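You operate a simulated robot arm through the tools that you are given. There is no shell and no other tool.

You run a simulated robot arm. Do the job below in one go: nothing can be reset, and whatever is moved stays where it is left.

TASK
Ladle two ladles of soup into the yellow bowl and cover the pot again.
Fine: the ladle goes back where it stood. Set down upright: wooden ladle.

Only the result counts: the job must be done as asked and must still hold three seconds after the hand-in. Knocking over, shifting, dropping, spilling or breaking anything else fails it. Lids that push on must go on centred and level and be pressed home; caps that screw on are set level and turned clockwise until they are tight.

THE ROBOT
A 6-joint arm with a two-finger gripper, fixed in place. Base frame: the origin is at the foot of the arm, x ahead of it, y to its left, z up. Units: mm, rad, N and s.
Its first joint turns from -2.897 to 2.897 rad. Payload 2.45 kg.
The TCP is the grasp point between the finger pads, 20 mm short of the fingertips. In the tool frame z runs along the fingers and y along their closing line. Largest opening 140 mm; the body of the gripper starts 168 mm behind the TCP.
Orientation is that of the tool frame in the base frame, as a unit quaternion [x, y, z, w]. With the fingers straight down and closing along the base's y, the tool's x points along the base's -x, its y along +y and its z along -z.

THE INTERFACE
- The arm moves only by the tool nudge_tool. Its argument "motion" is a list of rows, each an object (a shift or turn left out is 0, a gripper value left out holds the last) with "xyz": the shift along the base's x, y, z in mm, a list of three; "turn": the turn, a rotation vector about the base's x, y, z in degrees, a list of three. In form: [{"xyz": [x, y, z], "turn": [wx, wy, wz]}, ...]. A call has 1 to 20 rows; each row shifts and turns the commanded pose from where the row before left it. "gripper" is the gripper command, from -1 (shut) to 1 (fully open), values between in proportion, set as the call begins (left out, the last holds). Each row takes 0.2 s and may step no farther than 50 mm and 0.15 rad from the row before; otherwise, or with a gripper value out of range, the whole call is refused. A pose out of reach is approached as far as the arm can. The call stops where the force on the tool passes 40 N (or 10 N more than at its start, if that is more) or the arm is blocked; 0.2 s more then pass. Each finger travels about 45 mm/s and halts on what it meets, pressing with about 34 N; the grip force reading is that of the motor and also rises with nothing between the fingers. The clock runs only during rows and for 0.2 s after the last one: add rows that do not move to give the fingers time. It gives the time, the measured TCP pose, the force on the tool (base axes), the opening and the grip force at its end, in the units of the frame above (readings bear some noise), with the torque about the TCP (base axes, N m) and any sound that the robot's microphone picked up.
- Cameras (640 x 400 px; columns grow to the right, rows downward): "scene" is fixed at [398.5, 657.5, 1561.4]; the picture's right is [-0.72, -0.69, 0.00], its down [-0.40, 0.41, -0.82] and it looks along [0.57, -0.59, -0.57] (base axes); focal length 298 px, centre (320, 200). "wrist" rides on the gripper at [78, 11, -209] in the tool frame; the picture's right is [-0.14, 0.99, 0.00], its down [-0.92, -0.13, -0.37] and it looks along [-0.37, -0.05, 0.93] (tool axes); focal length 280 px, centre (320, 200).
- snapshot(camera): a new picture of that camera. It takes no simulated time.
- pixel_to_xyz(camera, pixels): for up to 12 pixels [column, row] of the newest picture of that camera ("zoom" is the newest enlarged one), the place [x, y, z] in the base frame of the surface seen there, good to about 2 mm, but the place of the scene camera against the robot may be out by one fixed shift of up to 25 mm in any direction. It takes no simulated time.
- inspect(camera, box): a new picture of the part [left, top, right, bottom] of that camera's present view, enlarged. It takes no simulated time.
- close_job(): hands the job in; it is judged then, once.

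Unless the task says otherwise, let go and move clear before handing in.

The tools are called after "Call:" as name(argument=value, ...) on one line, values as JSON. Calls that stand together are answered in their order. nudge_tool: Moves the arm, as the interface text tells. Its arguments: {"type":"object","properties":{"motion":{"type":"array"},"gripper":{"type":"number"}},"required":["motion"]} The other tools are called the same way: snapshot (camera) takes a picture; pixel_to_xyz (camera, pixels) gives the place of the surface under pixels of a picture; inspect (camera, box) takes an enlarged picture of a part of a camera's view; close_job () hands the job in.

At the start:

```text
clock: 0.0
position: [661.4, -200.5, 1322.6]
ee_rot: [0.0, 1.0, 0.0, 0.0]
contact_force: [-0.1, 0.6, -0.5]
moment: [-0.03, 0.01, -0.03]
width: 139.6
grip_force: 0.0
```

scene: 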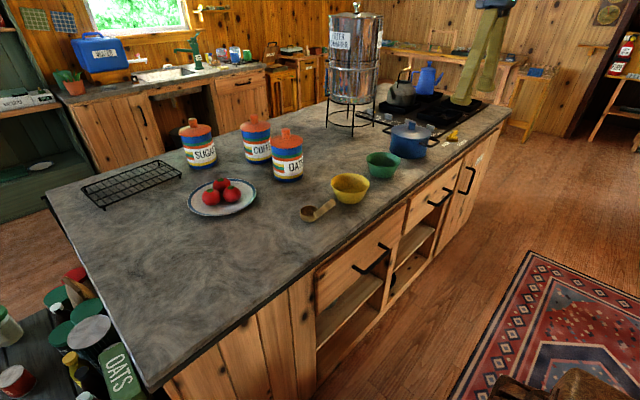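
wrist: 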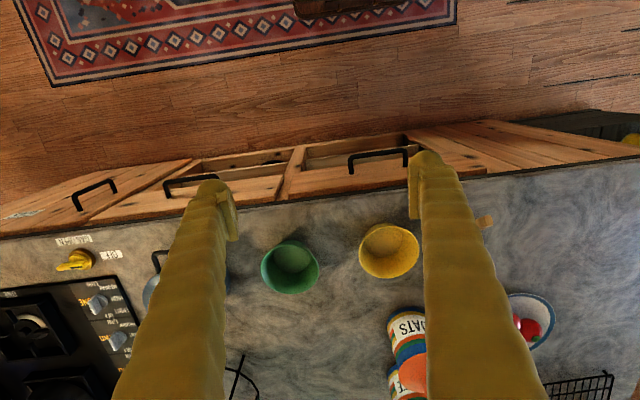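

The scene shows a blue lidded pot near (408,140), a yellow bowl near (350,187), a green bowl at (383,165) and a wooden ladle near (318,210). I'll take closer looks before moving.

Call:
inspect(camera="scene", box=[280, 100, 480, 225])

Call:
pixel_to_xyz(camera="scene", pixels=[[350, 187], [383, 165], [308, 212], [330, 205], [410, 126], [408, 135], [400, 150], [340, 230], [440, 130], [455, 135]])

Call:
snapshot(camera="wrist")

```text
3.20 times, centred on (380, 162) of scene
```

zoom: 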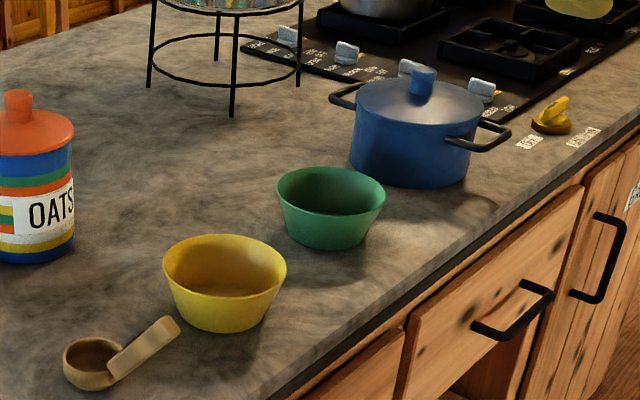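

```text
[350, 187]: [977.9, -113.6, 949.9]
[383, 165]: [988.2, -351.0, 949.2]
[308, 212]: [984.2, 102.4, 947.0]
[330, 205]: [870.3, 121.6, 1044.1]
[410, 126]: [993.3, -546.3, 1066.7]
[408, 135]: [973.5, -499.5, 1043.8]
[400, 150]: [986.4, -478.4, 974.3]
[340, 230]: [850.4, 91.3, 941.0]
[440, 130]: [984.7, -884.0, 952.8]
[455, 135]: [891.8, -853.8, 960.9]
```

```text
taken
```

wrist: 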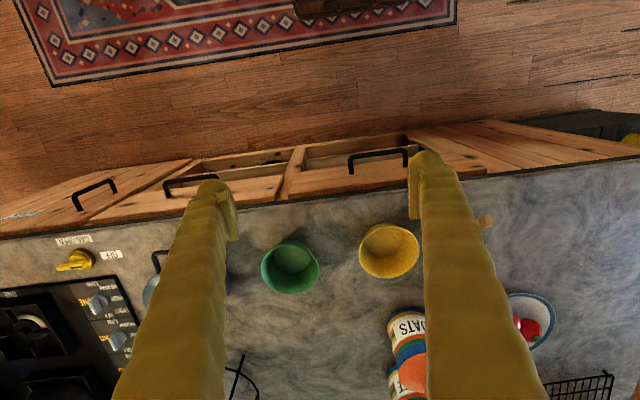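

The zoom shows the pot with a knobbed blue lid, side handles, and a small ladle with an upright-ish handle by the yellow bowl. I'll read positions through the wrist camera, which isn't subject to the scene shift.

Call:
pixel_to_xyz(camera="wrist", pixels=[[388, 225], [388, 255], [362, 250], [415, 250], [388, 277], [290, 243], [264, 270], [317, 270], [290, 292], [485, 221], [158, 262], [150, 295]])

Call:
inspect(camera="wrist", box=[120, 200, 320, 325])

Call:
inspect(camera="scene", box=[290, 170, 370, 230])

```text
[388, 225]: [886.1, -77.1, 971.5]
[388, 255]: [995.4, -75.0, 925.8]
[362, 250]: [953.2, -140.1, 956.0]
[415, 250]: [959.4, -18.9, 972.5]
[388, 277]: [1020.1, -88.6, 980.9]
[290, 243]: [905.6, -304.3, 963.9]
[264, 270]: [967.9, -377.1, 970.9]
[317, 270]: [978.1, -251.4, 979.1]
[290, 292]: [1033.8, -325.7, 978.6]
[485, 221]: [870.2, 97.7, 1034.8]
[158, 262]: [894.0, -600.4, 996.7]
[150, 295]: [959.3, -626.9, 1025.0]
```

```text
3.20 times, centred on (220, 262) of wrist
```

zoom: 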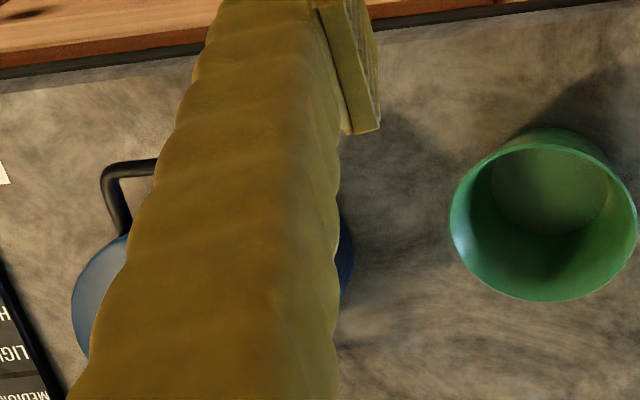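

```text
6.67 times, centred on (330, 200) of scene
```

zoom: 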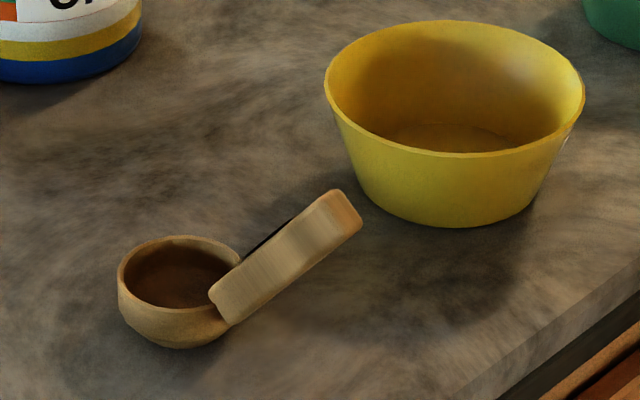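

The wrist readings put the yellow bowl's rim centre near (953,-79,976) and the ladle handle tip near (870,98,1035). The pot is hidden behind a finger, so I'll move sideways at height for a clear view of it.

Call:
nudge_tool(motion=[{"xyz": [0, -50, 0]}, {"xyz": [0, -50, 0]}, {"xyz": [0, -50, 0]}, {"xyz": [0, -50, 0]}, {"xyz": [0, -50, 0]}, {"xyz": [0, -50, 0]}, {"xyz": [0, 0, 0]}], gripper=1)

Call:
snapshot(camera="wrist")

Call:
snapshot(camera="scene")

```text
clock: 1.6
position: [664.2, -503.0, 1325.2]
ee_rot: [0.0, 1.0, 0.0, -0.001]
contact_force: [0.3, 0.5, 0.0]
moment: [0.01, 0.01, -0.01]
width: 139.8
grip_force: 0.0
```

```text
taken
```

wrist: 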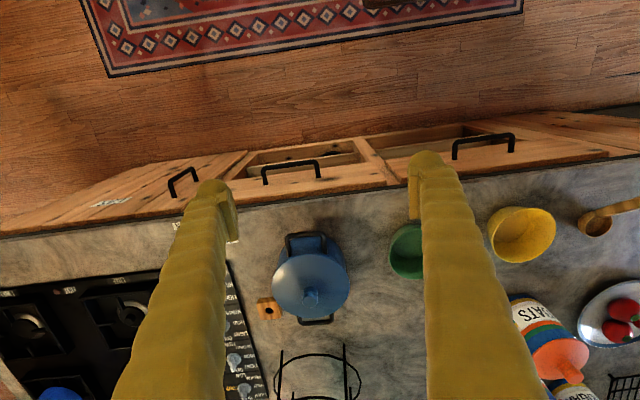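

```text
taken
```

scene: 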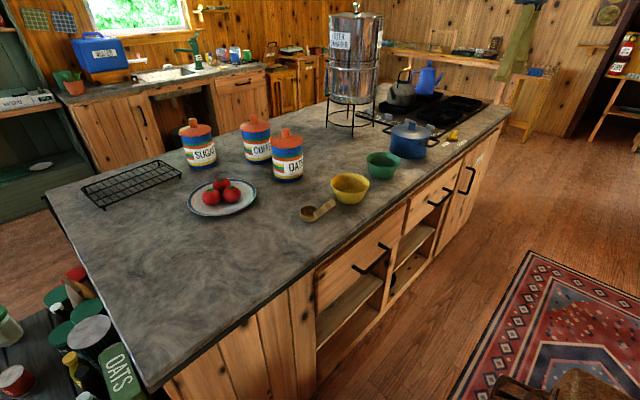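

The pot is now visible at (311,280), with handles at (305,242) and (316,320) and a small wooden block with a hole at (269,308). I'll zoom in and measure.

Call:
inspect(camera="wrist", box=[230, 215, 390, 340])

Call:
pixel_to_xyz(camera="wrist", pixels=[[311, 295], [313, 288], [272, 280], [348, 280], [308, 254], [312, 317], [305, 235], [290, 237], [322, 237], [316, 323], [262, 305], [276, 308]])

```text
3.20 times, centred on (310, 278) of wrist
```

zoom: 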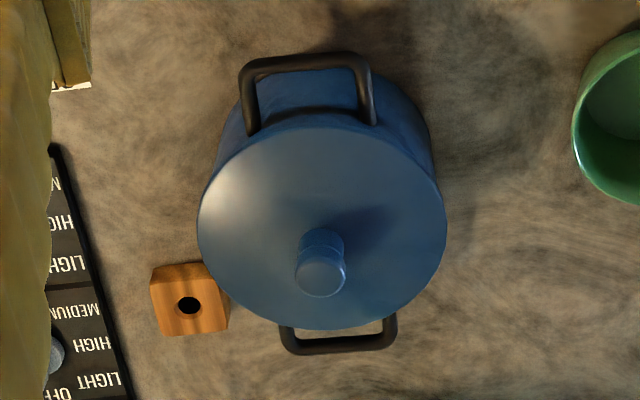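

```text
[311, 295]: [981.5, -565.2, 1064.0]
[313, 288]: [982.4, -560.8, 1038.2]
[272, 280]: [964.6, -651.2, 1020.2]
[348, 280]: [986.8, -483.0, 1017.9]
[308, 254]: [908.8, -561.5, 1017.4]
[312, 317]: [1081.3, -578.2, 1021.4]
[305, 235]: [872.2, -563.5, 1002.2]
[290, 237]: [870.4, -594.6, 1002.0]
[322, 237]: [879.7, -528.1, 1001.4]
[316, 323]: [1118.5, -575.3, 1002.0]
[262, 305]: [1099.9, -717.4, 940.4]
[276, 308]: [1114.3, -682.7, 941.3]
```

The lid's rim is about 86 mm in radius, centred near (995,-567), with the knob top at z≈1064, so it sits far out. I'll refine the knob through the zoom and test how far the arm can reach at height.

Call:
pixel_to_xyz(camera="zoom", pixels=[[320, 278], [296, 278], [344, 278], [320, 260], [320, 294], [320, 240], [200, 215], [446, 235], [322, 128], [322, 326], [305, 60], [340, 345]])

Call:
nudge_tool(motion=[{"xyz": [50, 0, 0]}, {"xyz": [50, 0, 0]}, {"xyz": [50, 0, 0]}, {"xyz": [50, 0, 0]}, {"xyz": [50, 0, 0]}, {"xyz": [50, 0, 0]}, {"xyz": [21, -60, 0]}, {"xyz": [0, 0, 0]}])

```text
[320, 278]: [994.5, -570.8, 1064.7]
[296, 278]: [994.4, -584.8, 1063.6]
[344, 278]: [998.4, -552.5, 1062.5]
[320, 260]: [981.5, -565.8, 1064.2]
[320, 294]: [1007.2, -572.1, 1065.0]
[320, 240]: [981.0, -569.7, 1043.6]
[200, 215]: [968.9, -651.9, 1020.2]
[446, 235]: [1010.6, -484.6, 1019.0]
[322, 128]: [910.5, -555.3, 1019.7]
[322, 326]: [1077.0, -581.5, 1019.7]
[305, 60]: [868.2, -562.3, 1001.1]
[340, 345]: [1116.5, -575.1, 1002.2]
```

```text
refused: row 7 steps farther than a row can; nothing moved
```

The knob centre is about (995,-569), roughly 33 mm across with its top at 1064. The move was refused because of an oversized step, so I'll split it.

Call:
nudge_tool(motion=[{"xyz": [50, 0, 0]}, {"xyz": [50, 0, 0]}, {"xyz": [50, 0, 0]}, {"xyz": [50, 0, 0]}, {"xyz": [50, 0, 0]}, {"xyz": [50, 0, 0]}, {"xyz": [31, -36, 0]}, {"xyz": [0, -30, 0]}, {"xyz": [0, 0, 0]}])

Call:
snapshot(camera="wrist")

```text
clock: 3.6
position: [930.5, -526.9, 1297.4]
ee_rot: [0.001, 1.0, 0.0, 0.003]
contact_force: [0.6, 0.2, -0.5]
moment: [0.01, 0.0, -0.02]
width: 140.1
grip_force: 0.1
out of reach, approached as far as the arm can: row 6, 7, 8
```

```text
taken
```

wrist: 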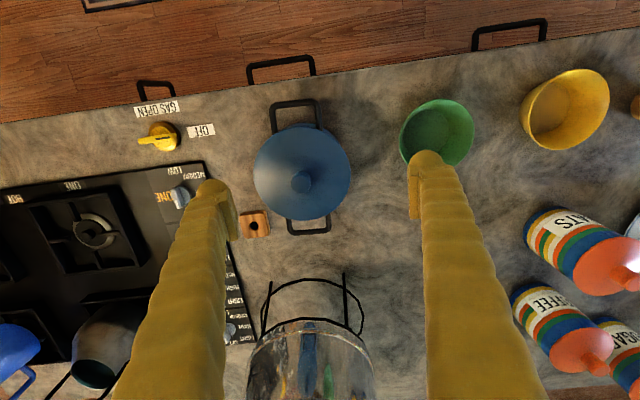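

The arm stops at (930,-527,1297), radius 1069, with the tool vertical, so the knob at radius 1146 needs an outward tilt. I'll measure the lid profile, the steel urn at (310,350) and other neighbours.

Call:
pixel_to_xyz(camera="wrist", pixels=[[302, 130], [302, 145], [302, 160], [302, 168], [302, 181], [302, 190], [303, 205], [335, 165], [270, 170], [310, 330], [260, 360], [370, 360]])

Call:
inspect(camera="wrist", box=[240, 90, 400, 240])

Call:
inspect(camera="scene", box=[360, 100, 460, 170])

```text
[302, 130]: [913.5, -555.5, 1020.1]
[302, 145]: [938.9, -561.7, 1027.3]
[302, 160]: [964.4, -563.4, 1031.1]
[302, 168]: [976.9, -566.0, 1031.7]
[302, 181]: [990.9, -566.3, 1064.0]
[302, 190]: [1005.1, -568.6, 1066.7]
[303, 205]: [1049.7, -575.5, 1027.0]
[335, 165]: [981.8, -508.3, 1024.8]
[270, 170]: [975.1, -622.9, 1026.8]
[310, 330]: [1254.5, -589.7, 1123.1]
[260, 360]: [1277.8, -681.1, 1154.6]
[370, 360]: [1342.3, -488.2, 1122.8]
```

```text
2.67 times, centred on (320, 165) of wrist
```

zoom: 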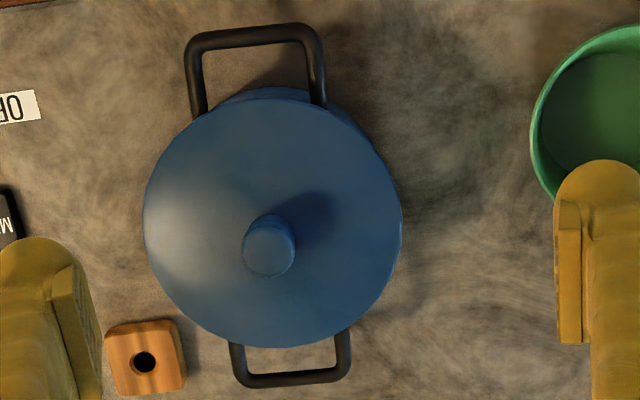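

```text
5.71 times, centred on (410, 135) of scene
```

zoom: 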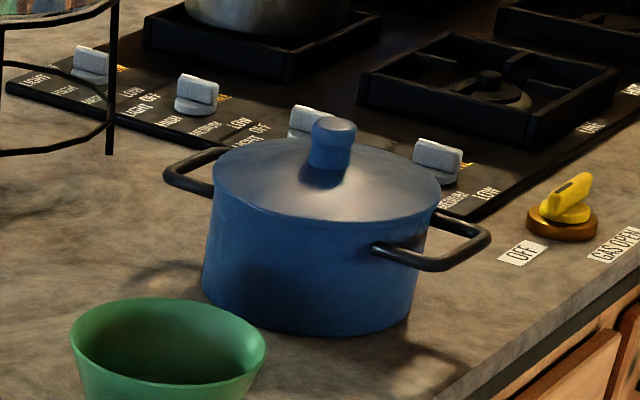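

The lid dome rises from 1020 at the rim to 1032 at the knob, and the knob spans about 1032–1065 with a 33 mm diameter. I'll pull inward, yaw the gripper so it closes tangentially, and tilt it outward by about 30°.

Call:
nudge_tool(motion=[{"xyz": [-43, 25, 0]}, {"xyz": [-43, 25, 0]}, {"turn": [0, 0, -7.5]}, {"turn": [0, 0, -7.5]}, {"turn": [0, 0, -7.5]}, {"turn": [0, 0, -7.5]}, {"xyz": [0, 0, 0]}])

```text
clock: 5.2
position: [845.6, -477.5, 1296.3]
ee_rot: [0.259, 0.966, 0.0, 0.0]
contact_force: [0.5, -0.3, 0.3]
moment: [-0.01, 0.0, -0.01]
width: 140.3
grip_force: 0.1
```

The commanded pose follows the reached pose, and the yaw is now as wanted, closing along (0.5,0.87). Next I'll tilt 30° outward and lower a little.

Call:
nudge_tool(motion=[{"turn": [-3.75, -6.495, 0]}, {"turn": [-3.75, -6.495, 0]}, {"turn": [-3.75, -6.495, 0]}, {"turn": [-3.75, -6.495, 0]}, {"xyz": [40, -24, -20]}, {"xyz": [40, -24, -20]}, {"xyz": [40, -24, -20]}, {"xyz": [0, 0, 0]}])

Call:
snapshot(camera="wrist")

Call:
snapshot(camera="scene")

```text
refused: row 5 steps farther than a row can; nothing moved
```

```text
taken
```

wrist: 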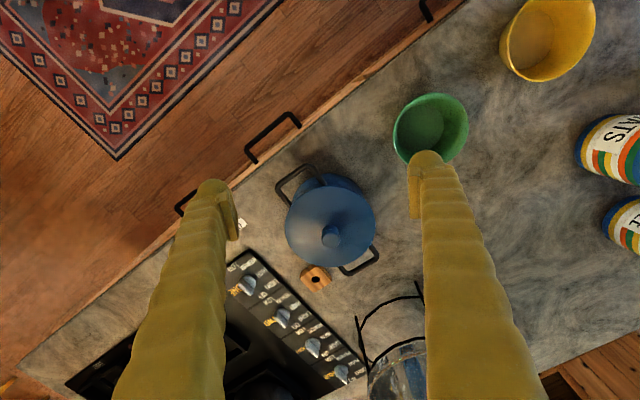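

```text
taken
```

scene: 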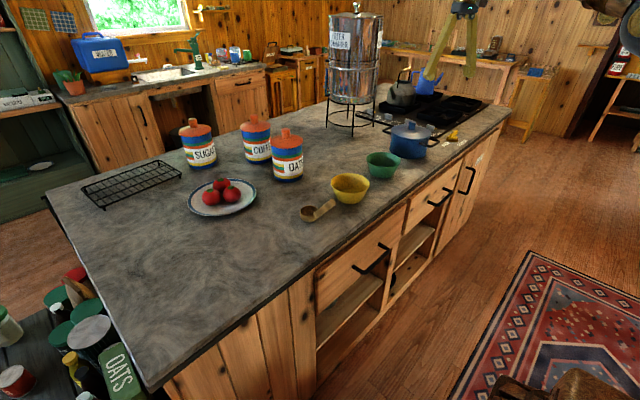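

The step exceeded 50 mm, and nothing moved. I'll repeat with shorter steps.

Call:
nudge_tool(motion=[{"turn": [-3.75, -6.495, 0]}, {"turn": [-3.75, -6.495, 0]}, {"turn": [-3.75, -6.495, 0]}, {"turn": [-3.75, -6.495, 0]}, {"xyz": [35, -21, -20]}, {"xyz": [35, -21, -20]}, {"xyz": [35, -21, -20]}, {"xyz": [35, -21, -20]}, {"xyz": [0, 0, 0]}])

Call:
snapshot(camera="wrist")

Call:
snapshot(camera="scene")

```text
clock: 7.2
position: [987.0, -562.1, 1213.9]
ee_rot: [0.25, 0.933, -0.067, 0.25]
contact_force: [-0.1, -0.5, 0.3]
moment: [0.02, 0.02, 0.0]
width: 140.1
grip_force: 0.1
```

```text
taken
```

wrist: 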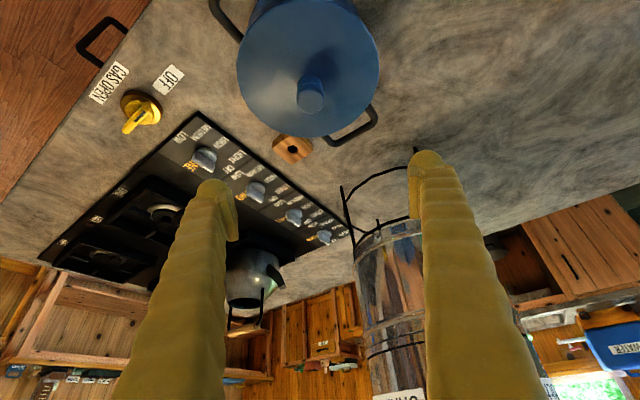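

```text
taken
```

scene: 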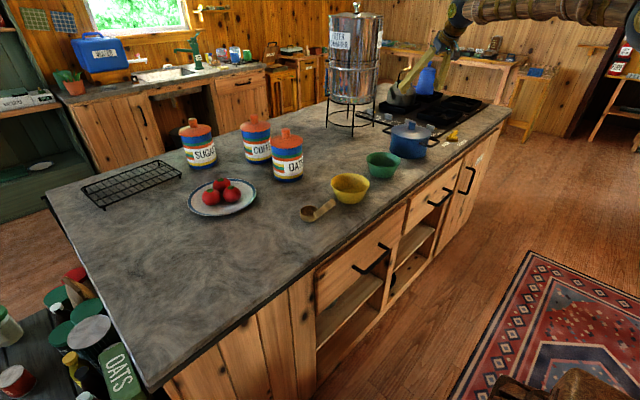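

With the 30° tilt the arm reaches (987,-562,1214). I'll re-measure the knob from this view and come down to about 1110.

Call:
pixel_to_xyz(camera="wrist", pixels=[[310, 96], [299, 94], [323, 96], [311, 88], [312, 104], [311, 112], [240, 60], [378, 70], [311, 135]])

Call:
nudge_tool(motion=[{"xyz": [8, -6, -30]}, {"xyz": [0, 0, -40]}, {"xyz": [0, 0, -30]}, {"xyz": [0, 0, 0]}])

Call:
snapshot(camera="wrist")

Call:
snapshot(camera="scene")

```text
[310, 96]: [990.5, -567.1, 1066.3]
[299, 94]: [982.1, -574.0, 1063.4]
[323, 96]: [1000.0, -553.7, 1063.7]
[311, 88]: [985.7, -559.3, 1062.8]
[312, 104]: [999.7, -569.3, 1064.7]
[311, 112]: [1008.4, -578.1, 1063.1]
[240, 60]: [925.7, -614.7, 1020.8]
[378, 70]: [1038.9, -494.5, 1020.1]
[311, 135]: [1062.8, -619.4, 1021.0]
```

```text
clock: 8.2
position: [992.2, -570.5, 1114.3]
ee_rot: [0.249, 0.933, -0.067, 0.25]
contact_force: [0.0, -0.1, 0.0]
moment: [0.0, 0.0, 0.0]
width: 139.7
grip_force: 0.3
```

```text
taken
```

wrist: 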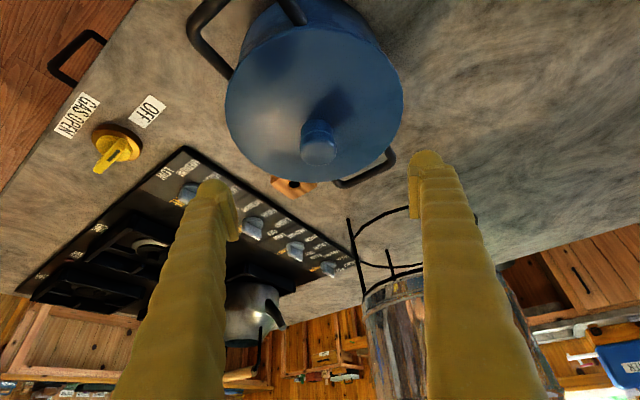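

```text
taken
```

scene: 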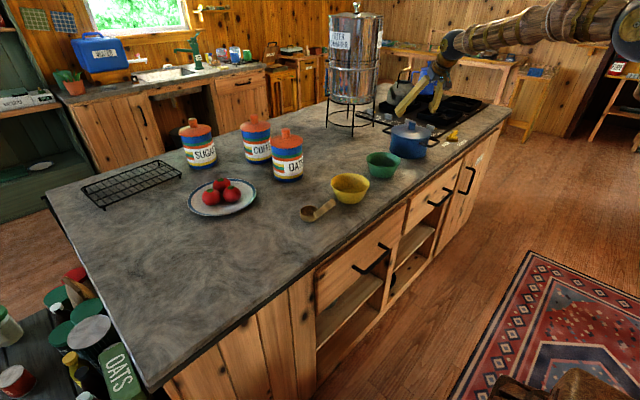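

The knob centre remains (995,-568) and I'm at (992,-570,1114). I'll centre and descend to TCP z≈1060, then close.

Call:
nudge_tool(motion=[{"xyz": [3, 2, -20]}, {"xyz": [0, 0, -20]}, {"xyz": [0, 0, -14]}, {"xyz": [0, 0, 0]}])

Call:
snapshot(camera="wrist")

Call:
inspect(camera="scene", box=[360, 60, 480, 170])

```text
clock: 9.2
position: [996.7, -566.4, 1063.6]
ee_rot: [0.249, 0.933, -0.067, 0.25]
contact_force: [-1.2, 0.6, -0.8]
moment: [0.0, -0.03, -0.03]
width: 139.9
grip_force: 0.0
```

```text
taken
```

wrist: 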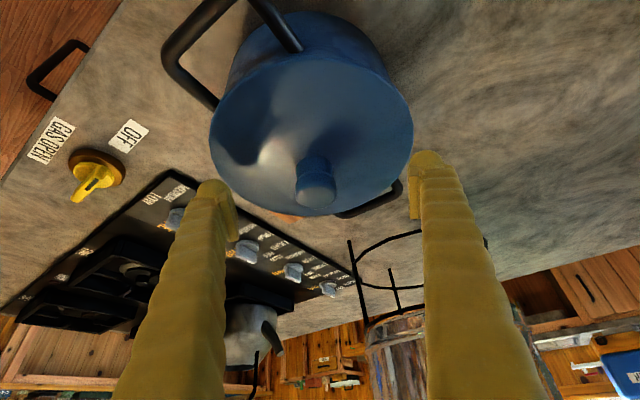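

```text
3.64 times, centred on (420, 115) of scene
```

zoom: 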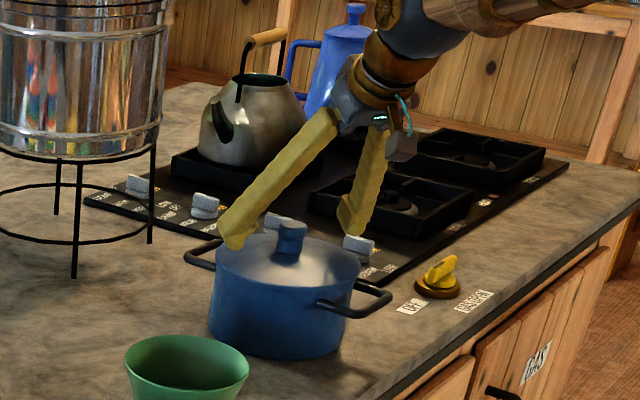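

The fingers straddle the knob cleanly: knob at (316,185), tips at (235,200) and (410,190). I'll lower 3 mm and close.

Call:
nudge_tool(motion=[{"xyz": [-1, -1, -3]}, {"xyz": [0, 0, 0]}])

Call:
nudge_tool(motion=[{"xyz": [0, 0, 0]}, {"xyz": [0, 0, 0]}, {"xyz": [0, 0, 0]}, {"xyz": [0, 0, 0]}, {"xyz": [0, 0, 0]}, {"xyz": [0, 0, 0]}, {"xyz": [0, 0, 0]}, {"xyz": [0, 0, 0]}, {"xyz": [0, 0, 0]}], gripper=-1)

Call:
snapshot(camera="wrist")

Call:
inspect(camera="scene", box=[360, 60, 480, 170])

```text
clock: 9.8
position: [995.6, -568.1, 1058.9]
ee_rot: [0.25, 0.933, -0.067, 0.25]
contact_force: [0.0, 0.1, -0.5]
moment: [0.03, 0.0, 0.0]
width: 140.2
grip_force: 0.0
```

```text
clock: 11.8
position: [996.9, -568.7, 1060.1]
ee_rot: [0.25, 0.933, -0.067, 0.25]
contact_force: [0.1, 0.1, 0.7]
moment: [0.03, -0.03, -0.01]
width: 31.6
grip_force: 34.0
```

```text
taken
```

wrist: 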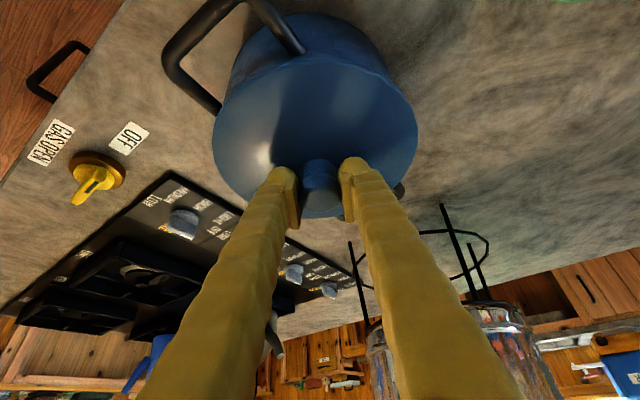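

```text
3.64 times, centred on (420, 115) of scene
```

zoom: 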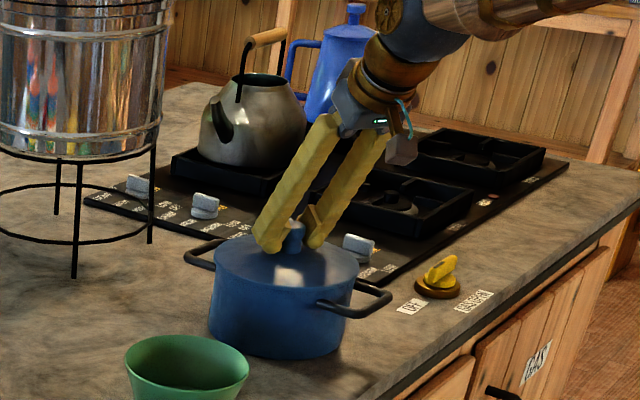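

The knob is gripped at 31.6 mm with 34 N. I'll lift slowly by 20 mm and look.

Call:
nudge_tool(motion=[{"xyz": [0, 0, 3]}, {"xyz": [0, 0, 4]}, {"xyz": [0, 0, 6]}, {"xyz": [0, 0, 7]}, {"xyz": [0, 0, 0]}])

Call:
inspect(camera="scene", box=[360, 60, 480, 170])

```text
clock: 13.0
position: [995.3, -568.6, 1079.6]
ee_rot: [0.251, 0.933, -0.067, 0.25]
contact_force: [0.9, 0.8, -1.2]
moment: [-0.01, -0.03, 0.01]
width: 31.4
grip_force: 33.9
```

```text
3.64 times, centred on (420, 115) of scene
```

zoom: 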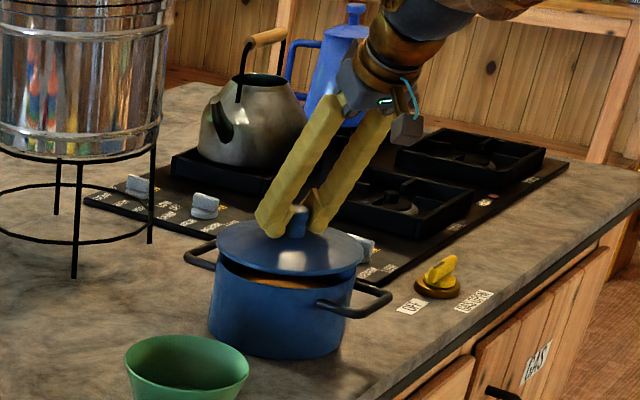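

The lid came off cleanly, and orange-brown soup shows beneath it. I'll raise it well clear and look at the soup and lid.

Call:
nudge_tool(motion=[{"xyz": [0, 0, 15]}, {"xyz": [0, 0, 25]}, {"xyz": [-10, 6, 30]}, {"xyz": [-10, 6, 30]}, {"xyz": [-10, 6, 30]}, {"xyz": [0, 0, 20]}, {"xyz": [0, 0, 0]}])

Call:
snapshot(camera="wrist")

Call:
inspect(camera="scene", box=[340, 20, 500, 170])

Call:
pixel_to_xyz(camera="scene", pixels=[[222, 205], [250, 200], [195, 205], [180, 172], [150, 200], [280, 250], [250, 270], [220, 240], [290, 178], [410, 140], [408, 145], [415, 150]])

```text
clock: 14.6
position: [965.8, -549.8, 1232.7]
ee_rot: [0.249, 0.933, -0.067, 0.25]
contact_force: [0.5, -1.0, -1.4]
moment: [0.02, 0.01, 0.04]
width: 31.3
grip_force: 33.8
```

```text
taken
```

wrist: 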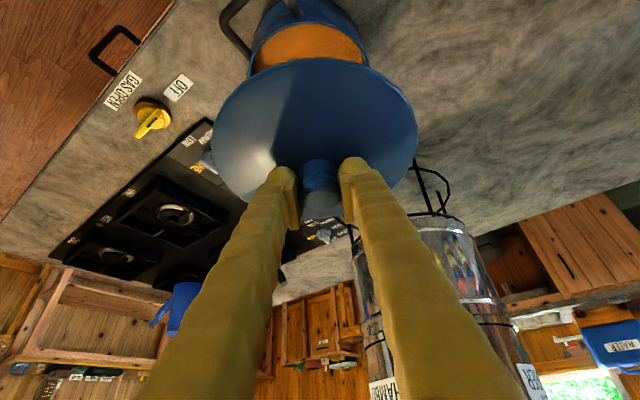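

```text
2.67 times, centred on (420, 95) of scene
```

zoom: 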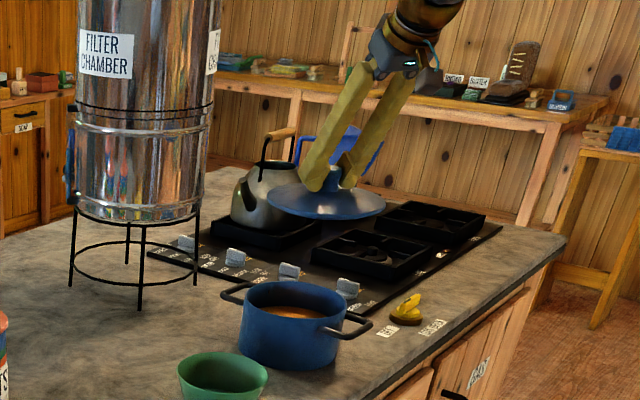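

```text
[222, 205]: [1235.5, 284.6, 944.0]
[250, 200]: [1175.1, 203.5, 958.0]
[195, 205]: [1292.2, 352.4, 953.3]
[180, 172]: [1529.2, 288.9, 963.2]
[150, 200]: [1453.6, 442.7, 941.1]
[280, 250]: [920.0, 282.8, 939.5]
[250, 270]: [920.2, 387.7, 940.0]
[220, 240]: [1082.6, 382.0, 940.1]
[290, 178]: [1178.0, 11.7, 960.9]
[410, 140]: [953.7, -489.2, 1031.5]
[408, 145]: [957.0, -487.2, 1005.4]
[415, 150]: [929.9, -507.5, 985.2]
```

The lid hangs level and soup is visible in the wrist view at (310,45). I'll read the soup level and counter height, then carry the lid to the empty counter on the left near (920,330).

Call:
pixel_to_xyz(camera="wrist", pixels=[[310, 45], [280, 45], [340, 45], [310, 58], [308, 22], [450, 60], [480, 120], [400, 40], [316, 195], [216, 130], [416, 130], [315, 62]])

Call:
nudge_tool(motion=[{"xyz": [-3, 20, 10], "turn": [0, 0, 1]}, {"xyz": [-3, 40, 10], "turn": [0, 0, 2.5]}, {"xyz": [-3, 45, 5], "turn": [0, 0, 2.5]}, {"xyz": [-3, 45, 0], "turn": [0, 0, 2.5]}, {"xyz": [-3, 45, 0], "turn": [0, 0, 2.5]}, {"xyz": [-3, 45, 0], "turn": [0, 0, 2.5]}, {"xyz": [-3, 45, 0], "turn": [0, 0, 2.5]}, {"xyz": [-3, 45, 0], "turn": [0, 0, 2.5]}, {"xyz": [-3, 45, 0], "turn": [0, 0, 2.5]}, {"xyz": [-3, 45, 0], "turn": [0, 0, 2.5]}, {"xyz": [-2, 45, 0], "turn": [0, 0, 2.5]}, {"xyz": [-2, 45, 0], "turn": [0, 0, 2.5]}, {"xyz": [0, 30, 0], "turn": [0, 0, 2]}, {"xyz": [0, 0, 0]}])

Call:
snapshot(camera="wrist")

Call:
snapshot(camera="scene")

```text
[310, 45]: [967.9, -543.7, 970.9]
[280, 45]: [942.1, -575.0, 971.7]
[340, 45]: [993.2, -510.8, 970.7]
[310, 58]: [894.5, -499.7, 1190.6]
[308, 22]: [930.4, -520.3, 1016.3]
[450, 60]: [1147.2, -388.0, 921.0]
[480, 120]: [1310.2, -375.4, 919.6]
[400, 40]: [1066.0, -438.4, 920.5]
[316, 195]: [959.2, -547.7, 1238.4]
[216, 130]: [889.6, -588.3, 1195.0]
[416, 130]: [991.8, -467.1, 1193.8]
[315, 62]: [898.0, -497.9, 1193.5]
```

```text
clock: 17.6
position: [931.1, -8.7, 1258.0]
ee_rot: [-0.005, 0.966, 0.001, 0.259]
contact_force: [-0.2, -0.1, -1.9]
moment: [-0.02, 0.0, 0.03]
width: 31.1
grip_force: 33.8
```

```text
taken
```

wrist: 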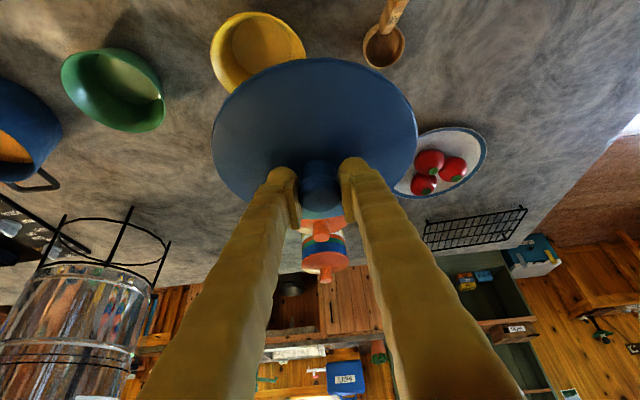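

```text
taken
```

scene: 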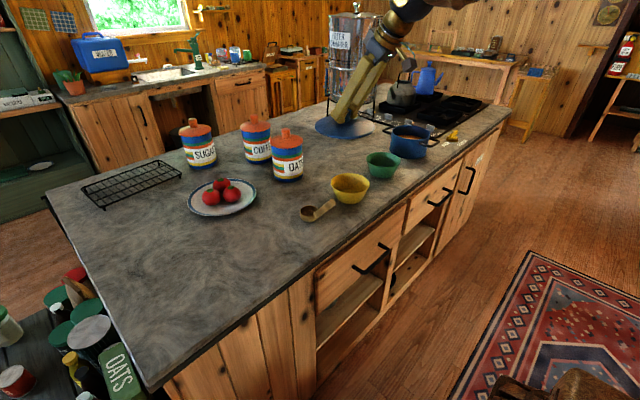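

Soup surface is at z≈971, pot rim at ≈1016, and the counter at ≈920. The lid hangs level; I'll carry on to about (922,330).

Call:
nudge_tool(motion=[{"xyz": [-1, 25, 0], "turn": [0, 0, 1.5]}, {"xyz": [-1, 42, 0], "turn": [0, 0, 2.5]}, {"xyz": [-1, 45, 0], "turn": [0, 0, 2.5]}, {"xyz": [-1, 45, 0], "turn": [0, 0, 2.5]}, {"xyz": [-1, 45, 0], "turn": [0, 0, 2.5]}, {"xyz": [-1, 45, 0], "turn": [0, 0, 2.5]}, {"xyz": [-1, 45, 0], "turn": [0, 0, 2.5]}, {"xyz": [-1, 35, 0], "turn": [0, 0, 2]}, {"xyz": [-1, 12, 0], "turn": [0, 0, 1]}, {"xyz": [0, 0, 0]}])

Call:
snapshot(camera="wrist")

Call:
snapshot(camera="scene")

```text
clock: 19.8
position: [924.0, 328.4, 1255.6]
ee_rot: [-0.168, 0.951, 0.045, 0.255]
contact_force: [0.7, -0.1, -1.8]
moment: [-0.01, -0.02, 0.02]
width: 30.7
grip_force: 33.9
```

```text
taken
```

wrist: 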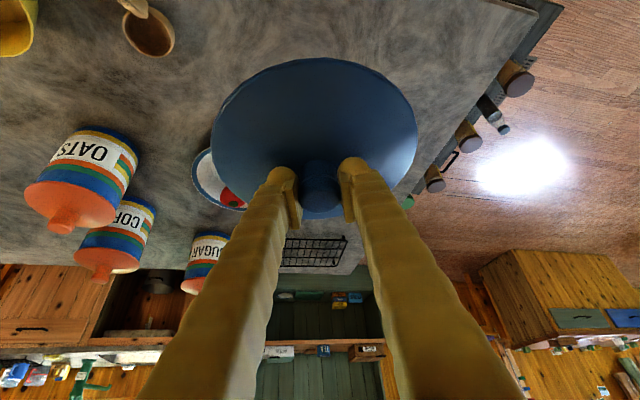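

```text
taken
```

scene: 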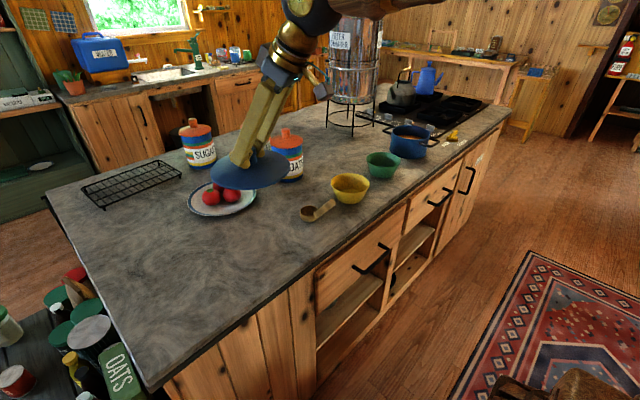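

The lid is above open counter at (924,328). I'll descend to about z 1010 and check.

Call:
nudge_tool(motion=[{"xyz": [0, 0, -25]}, {"xyz": [0, 0, -45]}, {"xyz": [0, 0, -45]}, {"xyz": [0, 0, -45]}, {"xyz": [0, 0, -45]}, {"xyz": [0, 0, -30]}, {"xyz": [0, 0, -10]}, {"xyz": [0, 0, 0]}])

Call:
snapshot(camera="wrist")

Call:
inspect(camera="scene", box=[180, 130, 360, 270])

```text
clock: 21.6
position: [926.8, 324.8, 1011.6]
ee_rot: [-0.167, 0.951, 0.044, 0.255]
contact_force: [-0.1, 0.6, -1.6]
moment: [-0.01, 0.01, -0.01]
width: 30.6
grip_force: 33.5
```

```text
taken
```

wrist: 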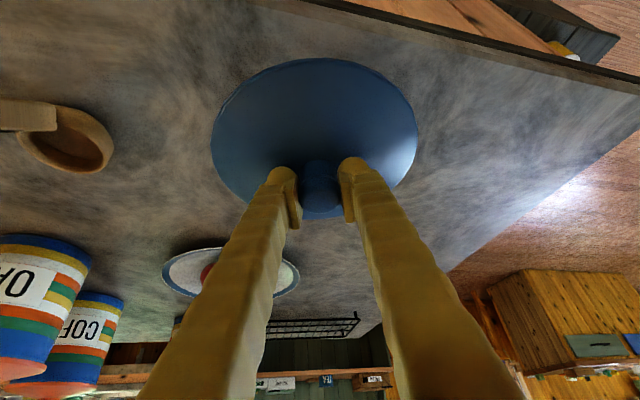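

```text
2.86 times, centred on (270, 200) of scene
```

zoom: 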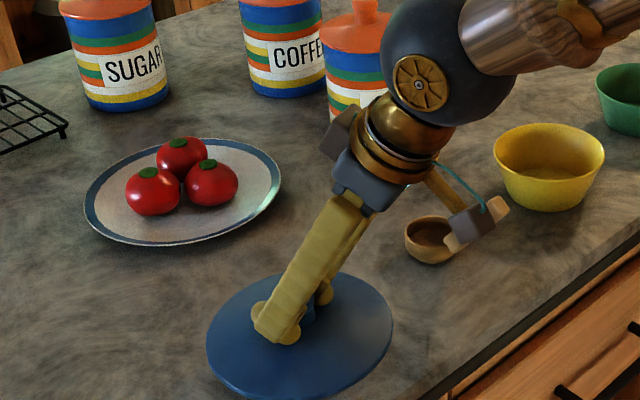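

The lid is just above the counter with the front edge visible along the top of the wrist view, around (420,20). I'll check the clearance to that edge before lowering.

Call:
pixel_to_xyz(camera="wrist", pixels=[[312, 62], [290, 2], [360, 14], [440, 33], [500, 48], [312, 50], [212, 130], [416, 130], [560, 68], [200, 150], [440, 100]])

```text
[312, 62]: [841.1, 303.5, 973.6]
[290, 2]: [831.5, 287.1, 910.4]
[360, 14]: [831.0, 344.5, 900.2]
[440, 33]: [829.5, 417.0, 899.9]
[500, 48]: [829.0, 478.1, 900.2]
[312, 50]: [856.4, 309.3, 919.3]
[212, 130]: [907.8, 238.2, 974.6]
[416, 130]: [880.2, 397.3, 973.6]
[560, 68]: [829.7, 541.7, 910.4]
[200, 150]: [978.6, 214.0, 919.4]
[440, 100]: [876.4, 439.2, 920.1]
```

The counter's front edge is at x≈832 and the lid's inner edge at 841, so I'll shift outward 20 mm, then lower in small steps.

Call:
nudge_tool(motion=[{"xyz": [20, 5, 0]}, {"xyz": [0, 0, -15]}, {"xyz": [0, 0, -12]}, {"xyz": [0, 0, -6]}, {"xyz": [0, 0, 0]}])

Call:
snapshot(camera="wrist")

Call:
inspect(camera="scene", box=[200, 160, 340, 270])

```text
clock: 22.8
position: [943.3, 334.4, 976.8]
ee_rot: [-0.168, 0.951, 0.045, 0.256]
contact_force: [0.1, -0.9, -0.8]
moment: [-0.02, 0.03, 0.01]
width: 30.9
grip_force: 33.9
```

```text
taken
```

wrist: 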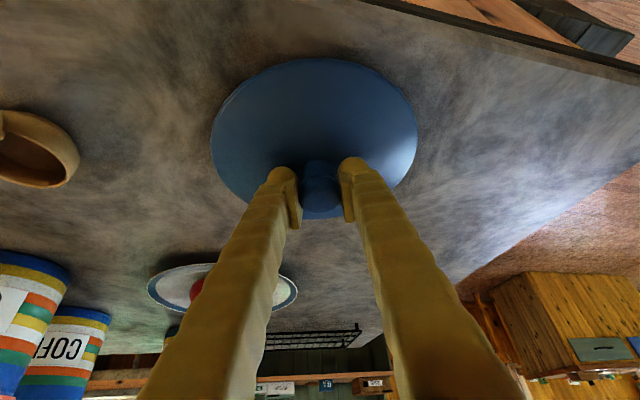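

```text
3.64 times, centred on (270, 215) of scene
```

zoom: 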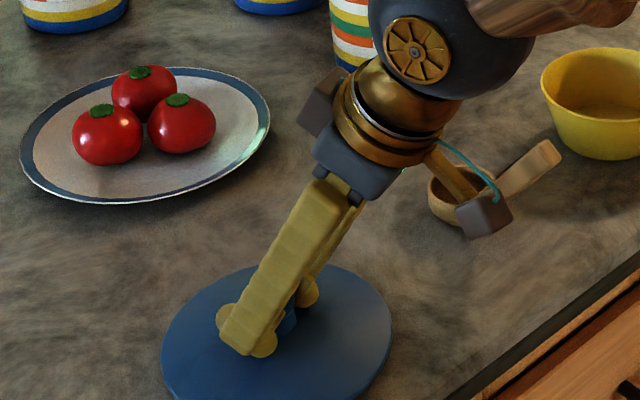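

The rim is now about 18 mm above the counter. I'll lower in fine steps and watch the force.

Call:
nudge_tool(motion=[{"xyz": [0, 0, -4]}, {"xyz": [0, 0, -3]}, {"xyz": [0, 0, -2]}, {"xyz": [0, 0, 0]}])

Call:
nudge_tool(motion=[{"xyz": [0, 0, -2]}, {"xyz": [0, 0, 0]}])

Call:
nudge_tool(motion=[{"xyz": [0, 0, -2]}, {"xyz": [0, 0, 0]}])

```text
clock: 23.8
position: [943.4, 334.9, 969.2]
ee_rot: [-0.167, 0.951, 0.044, 0.255]
contact_force: [2.9, -4.2, 12.1]
moment: [-0.01, 0.04, -0.03]
width: 30.8
grip_force: 34.3
```

```text
clock: 24.4
position: [943.1, 334.3, 967.9]
ee_rot: [-0.168, 0.951, 0.046, 0.257]
contact_force: [9.6, -3.0, 26.7]
moment: [-0.02, -0.08, 0.01]
width: 30.1
grip_force: 33.8
```

```text
clock: 24.8
position: [943.8, 334.7, 967.9]
ee_rot: [-0.168, 0.951, 0.046, 0.257]
contact_force: [-1.1, -0.3, 4.2]
moment: [-0.02, 0.15, 0.05]
width: 30.2
grip_force: 34.5
stopped in row 1: the force on the tool passed its limit at 43 N (the readings are from after the stop); the commanded pose is now the measured one
```

Contact at TCP z≈968, so the lid rests on the counter. I'll open and back out straight up.

Call:
nudge_tool(motion=[{"xyz": [0, 0, 0]}, {"xyz": [0, 0, 0]}, {"xyz": [0, 0, 0]}, {"xyz": [0, 0, 0]}, {"xyz": [0, 0, 0]}, {"xyz": [0, 0, 0]}], gripper=0.3)

Call:
nudge_tool(motion=[{"xyz": [0, 0, 15]}, {"xyz": [0, 0, 35]}, {"xyz": [0, 0, 45]}, {"xyz": [-20, -8, 40]}, {"xyz": [-30, -8, 35]}, {"xyz": [-30, -8, 35]}, {"xyz": [0, 0, 0]}])

Call:
snapshot(camera="wrist")

Call:
snapshot(camera="scene")

```text
clock: 26.2
position: [942.9, 334.1, 967.5]
ee_rot: [-0.168, 0.951, 0.045, 0.256]
contact_force: [0.5, 0.3, 0.4]
moment: [-0.02, -0.01, 0.02]
width: 90.7
grip_force: 0.2
```

```text
clock: 27.8
position: [860.2, 310.9, 1170.1]
ee_rot: [-0.168, 0.951, 0.046, 0.257]
contact_force: [-0.3, -1.4, 0.6]
moment: [0.0, 0.02, 0.02]
width: 90.9
grip_force: 0.0
```

```text
taken
```

wrist: 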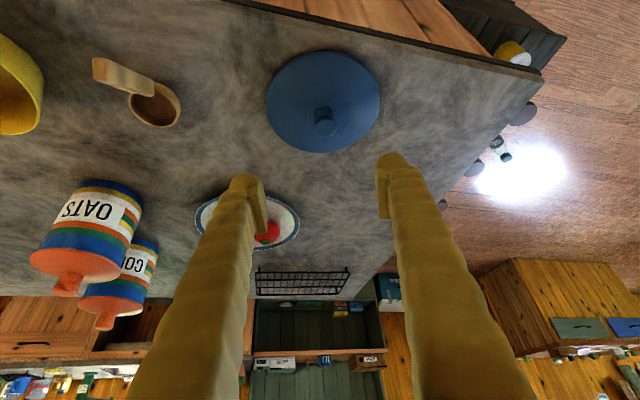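

```text
taken
```

scene: 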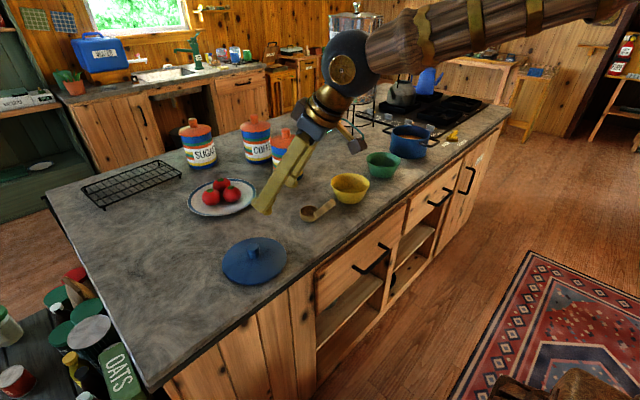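

The lid sits flat on the counter at (255,262) in the scene view. Now I'll zoom in on the ladle at wrist (140,95) for its exact shape and place.

Call:
inspect(camera="wrist", box=[80, 40, 200, 140])

Call:
inspect(camera="scene", box=[295, 190, 345, 225])

```text
4.00 times, centred on (140, 90) of wrist
```

zoom: 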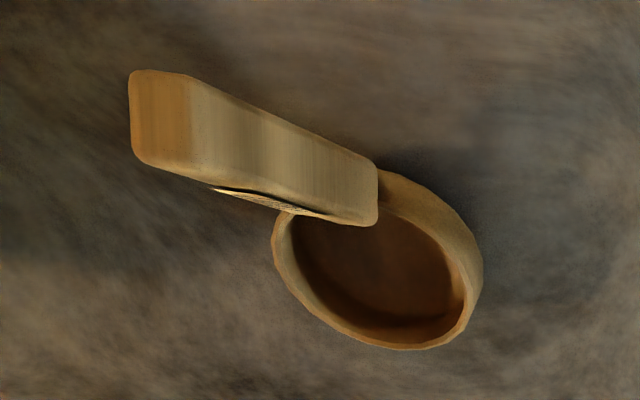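

```text
11.43 times, centred on (320, 208) of scene
```

zoom: 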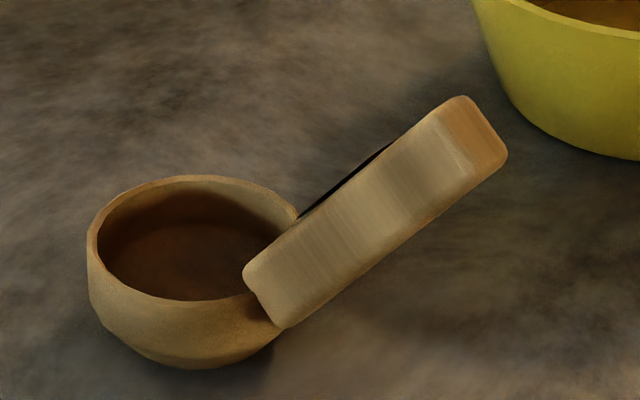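

The handle is a thick rounded bar rising toward the robot. I'll bring the tool back to vertical over the ladle for a straight view.

Call:
nudge_tool(motion=[{"xyz": [-20, -30, 15], "turn": [-2.565, 7.05, 0]}, {"xyz": [-20, -40, 10], "turn": [-2.565, 7.05, 0]}, {"xyz": [-20, -40, 10], "turn": [-2.565, 7.05, 0]}, {"xyz": [-20, -40, 0], "turn": [-2.565, 7.05, 0]}, {"xyz": [-20, -40, 0], "turn": [0, 0, -7]}, {"xyz": [0, -20, 0], "turn": [0, 0, -7]}, {"turn": [0, 0, -6]}, {"xyz": [0, 0, 0]}], gripper=1)

Call:
snapshot(camera="wrist")

Call:
inspect(camera="wrist", box=[260, 130, 380, 230])

```text
clock: 29.6
position: [763.2, 97.5, 1208.4]
ee_rot: [0.001, 1.0, 0.0, 0.002]
contact_force: [0.4, -0.2, -0.3]
moment: [-0.02, 0.02, 0.02]
width: 140.1
grip_force: 0.1
```

```text
taken
```

wrist: 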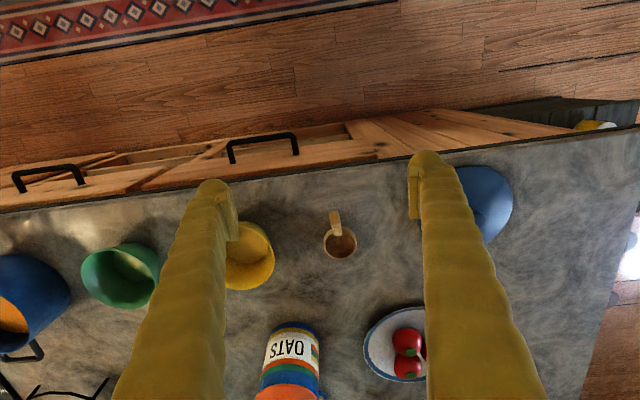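

```text
4.00 times, centred on (320, 180) of wrist
```

zoom: 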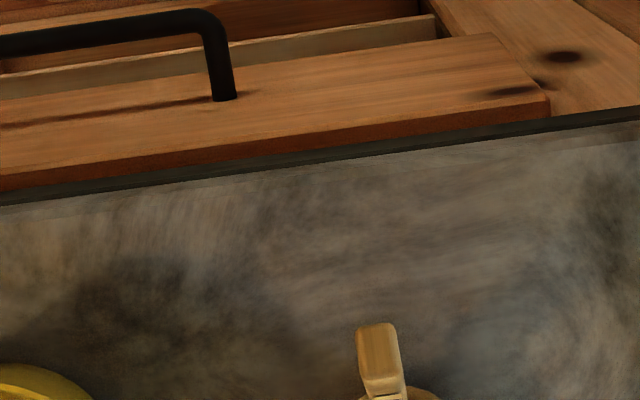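

The ladle is at about (338,235) in the wrist view, with its handle end at (334,215). I'll zoom in there.

Call:
inspect(camera="wrist", box=[300, 195, 380, 270])

```text
5.33 times, centred on (340, 232) of wrist
```

zoom: 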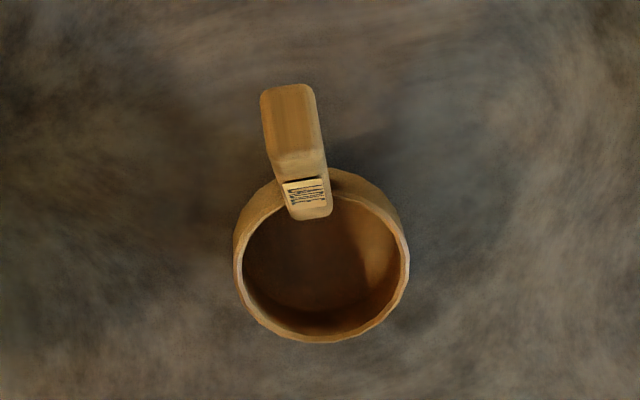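

Call:
pixel_to_xyz(camera="zoom", pixels=[[289, 100], [266, 100], [313, 100], [272, 145], [322, 145], [298, 160], [305, 195], [236, 250], [407, 250], [320, 342], [320, 290], [365, 195]])

Call:
pixel_to_xyz(camera="wrist", pixels=[[334, 213], [336, 225], [338, 232], [340, 258], [340, 245], [320, 215], [360, 215], [375, 245], [300, 240]])

```text
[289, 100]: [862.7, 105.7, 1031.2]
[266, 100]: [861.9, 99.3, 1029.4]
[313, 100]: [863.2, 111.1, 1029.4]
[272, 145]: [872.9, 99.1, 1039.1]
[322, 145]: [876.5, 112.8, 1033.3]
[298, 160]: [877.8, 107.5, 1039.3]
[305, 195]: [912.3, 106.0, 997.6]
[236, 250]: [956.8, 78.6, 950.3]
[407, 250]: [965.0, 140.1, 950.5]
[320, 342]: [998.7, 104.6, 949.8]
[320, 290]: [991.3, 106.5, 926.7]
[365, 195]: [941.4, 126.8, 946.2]
```

```text
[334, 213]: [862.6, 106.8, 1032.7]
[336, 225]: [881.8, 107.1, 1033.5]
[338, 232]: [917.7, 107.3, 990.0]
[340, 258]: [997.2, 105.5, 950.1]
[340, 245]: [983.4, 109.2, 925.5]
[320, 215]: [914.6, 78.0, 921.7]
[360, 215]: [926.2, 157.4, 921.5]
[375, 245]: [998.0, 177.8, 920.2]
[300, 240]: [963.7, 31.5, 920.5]
```

The ladle cup centre is about (967,109), rim z 950, radius 31. The handle rises at about 50° to its end at (870,106,1035) and is about 14 mm wide in y. Before taking it, I'll rehearse the sideways pouring orientation in free air near the bowl to confirm the wrist can do it.

Call:
nudge_tool(motion=[{"xyz": [12, -25, 0], "turn": [0, -8, 0]}, {"xyz": [12, -25, 0], "turn": [0, -8, 0]}, {"xyz": [12, -25, 0], "turn": [0, -8, 0]}, {"xyz": [12, -25, 0], "turn": [0, -8, 0]}, {"xyz": [12, -25, 0], "turn": [0, -8, 0]}, {"xyz": [12, -25, -6], "turn": [0, 0, 7.5]}, {"xyz": [12, -25, -6], "turn": [0, 0, 7.5]}, {"xyz": [12, -25, -6], "turn": [0, 0, 7.5]}, {"xyz": [12, -25, -6], "turn": [0, 0, 7.5]}, {"xyz": [12, -25, -6], "turn": [0, 0, 7.5]}, {"xyz": [10, -28, -8], "turn": [0, 0, 7.5]}, {"xyz": [0, 0, 0]}])

Call:
snapshot(camera="scene")

```text
clock: 32.2
position: [894.7, -179.6, 1166.7]
ee_rot: [-0.36, 0.868, 0.131, 0.317]
contact_force: [-0.3, 0.5, 0.8]
moment: [0.03, -0.01, 0.0]
width: 140.0
grip_force: 0.1
```

```text
taken
```

scene: 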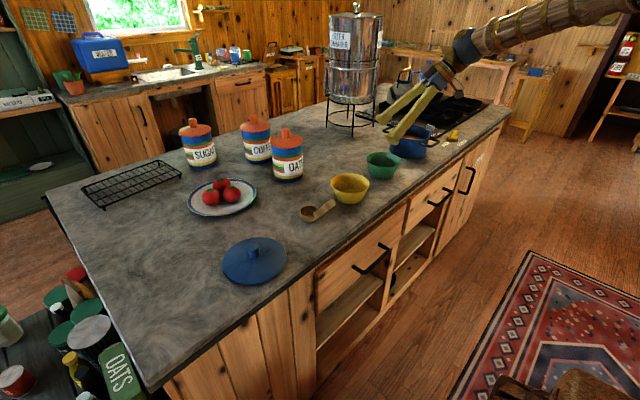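

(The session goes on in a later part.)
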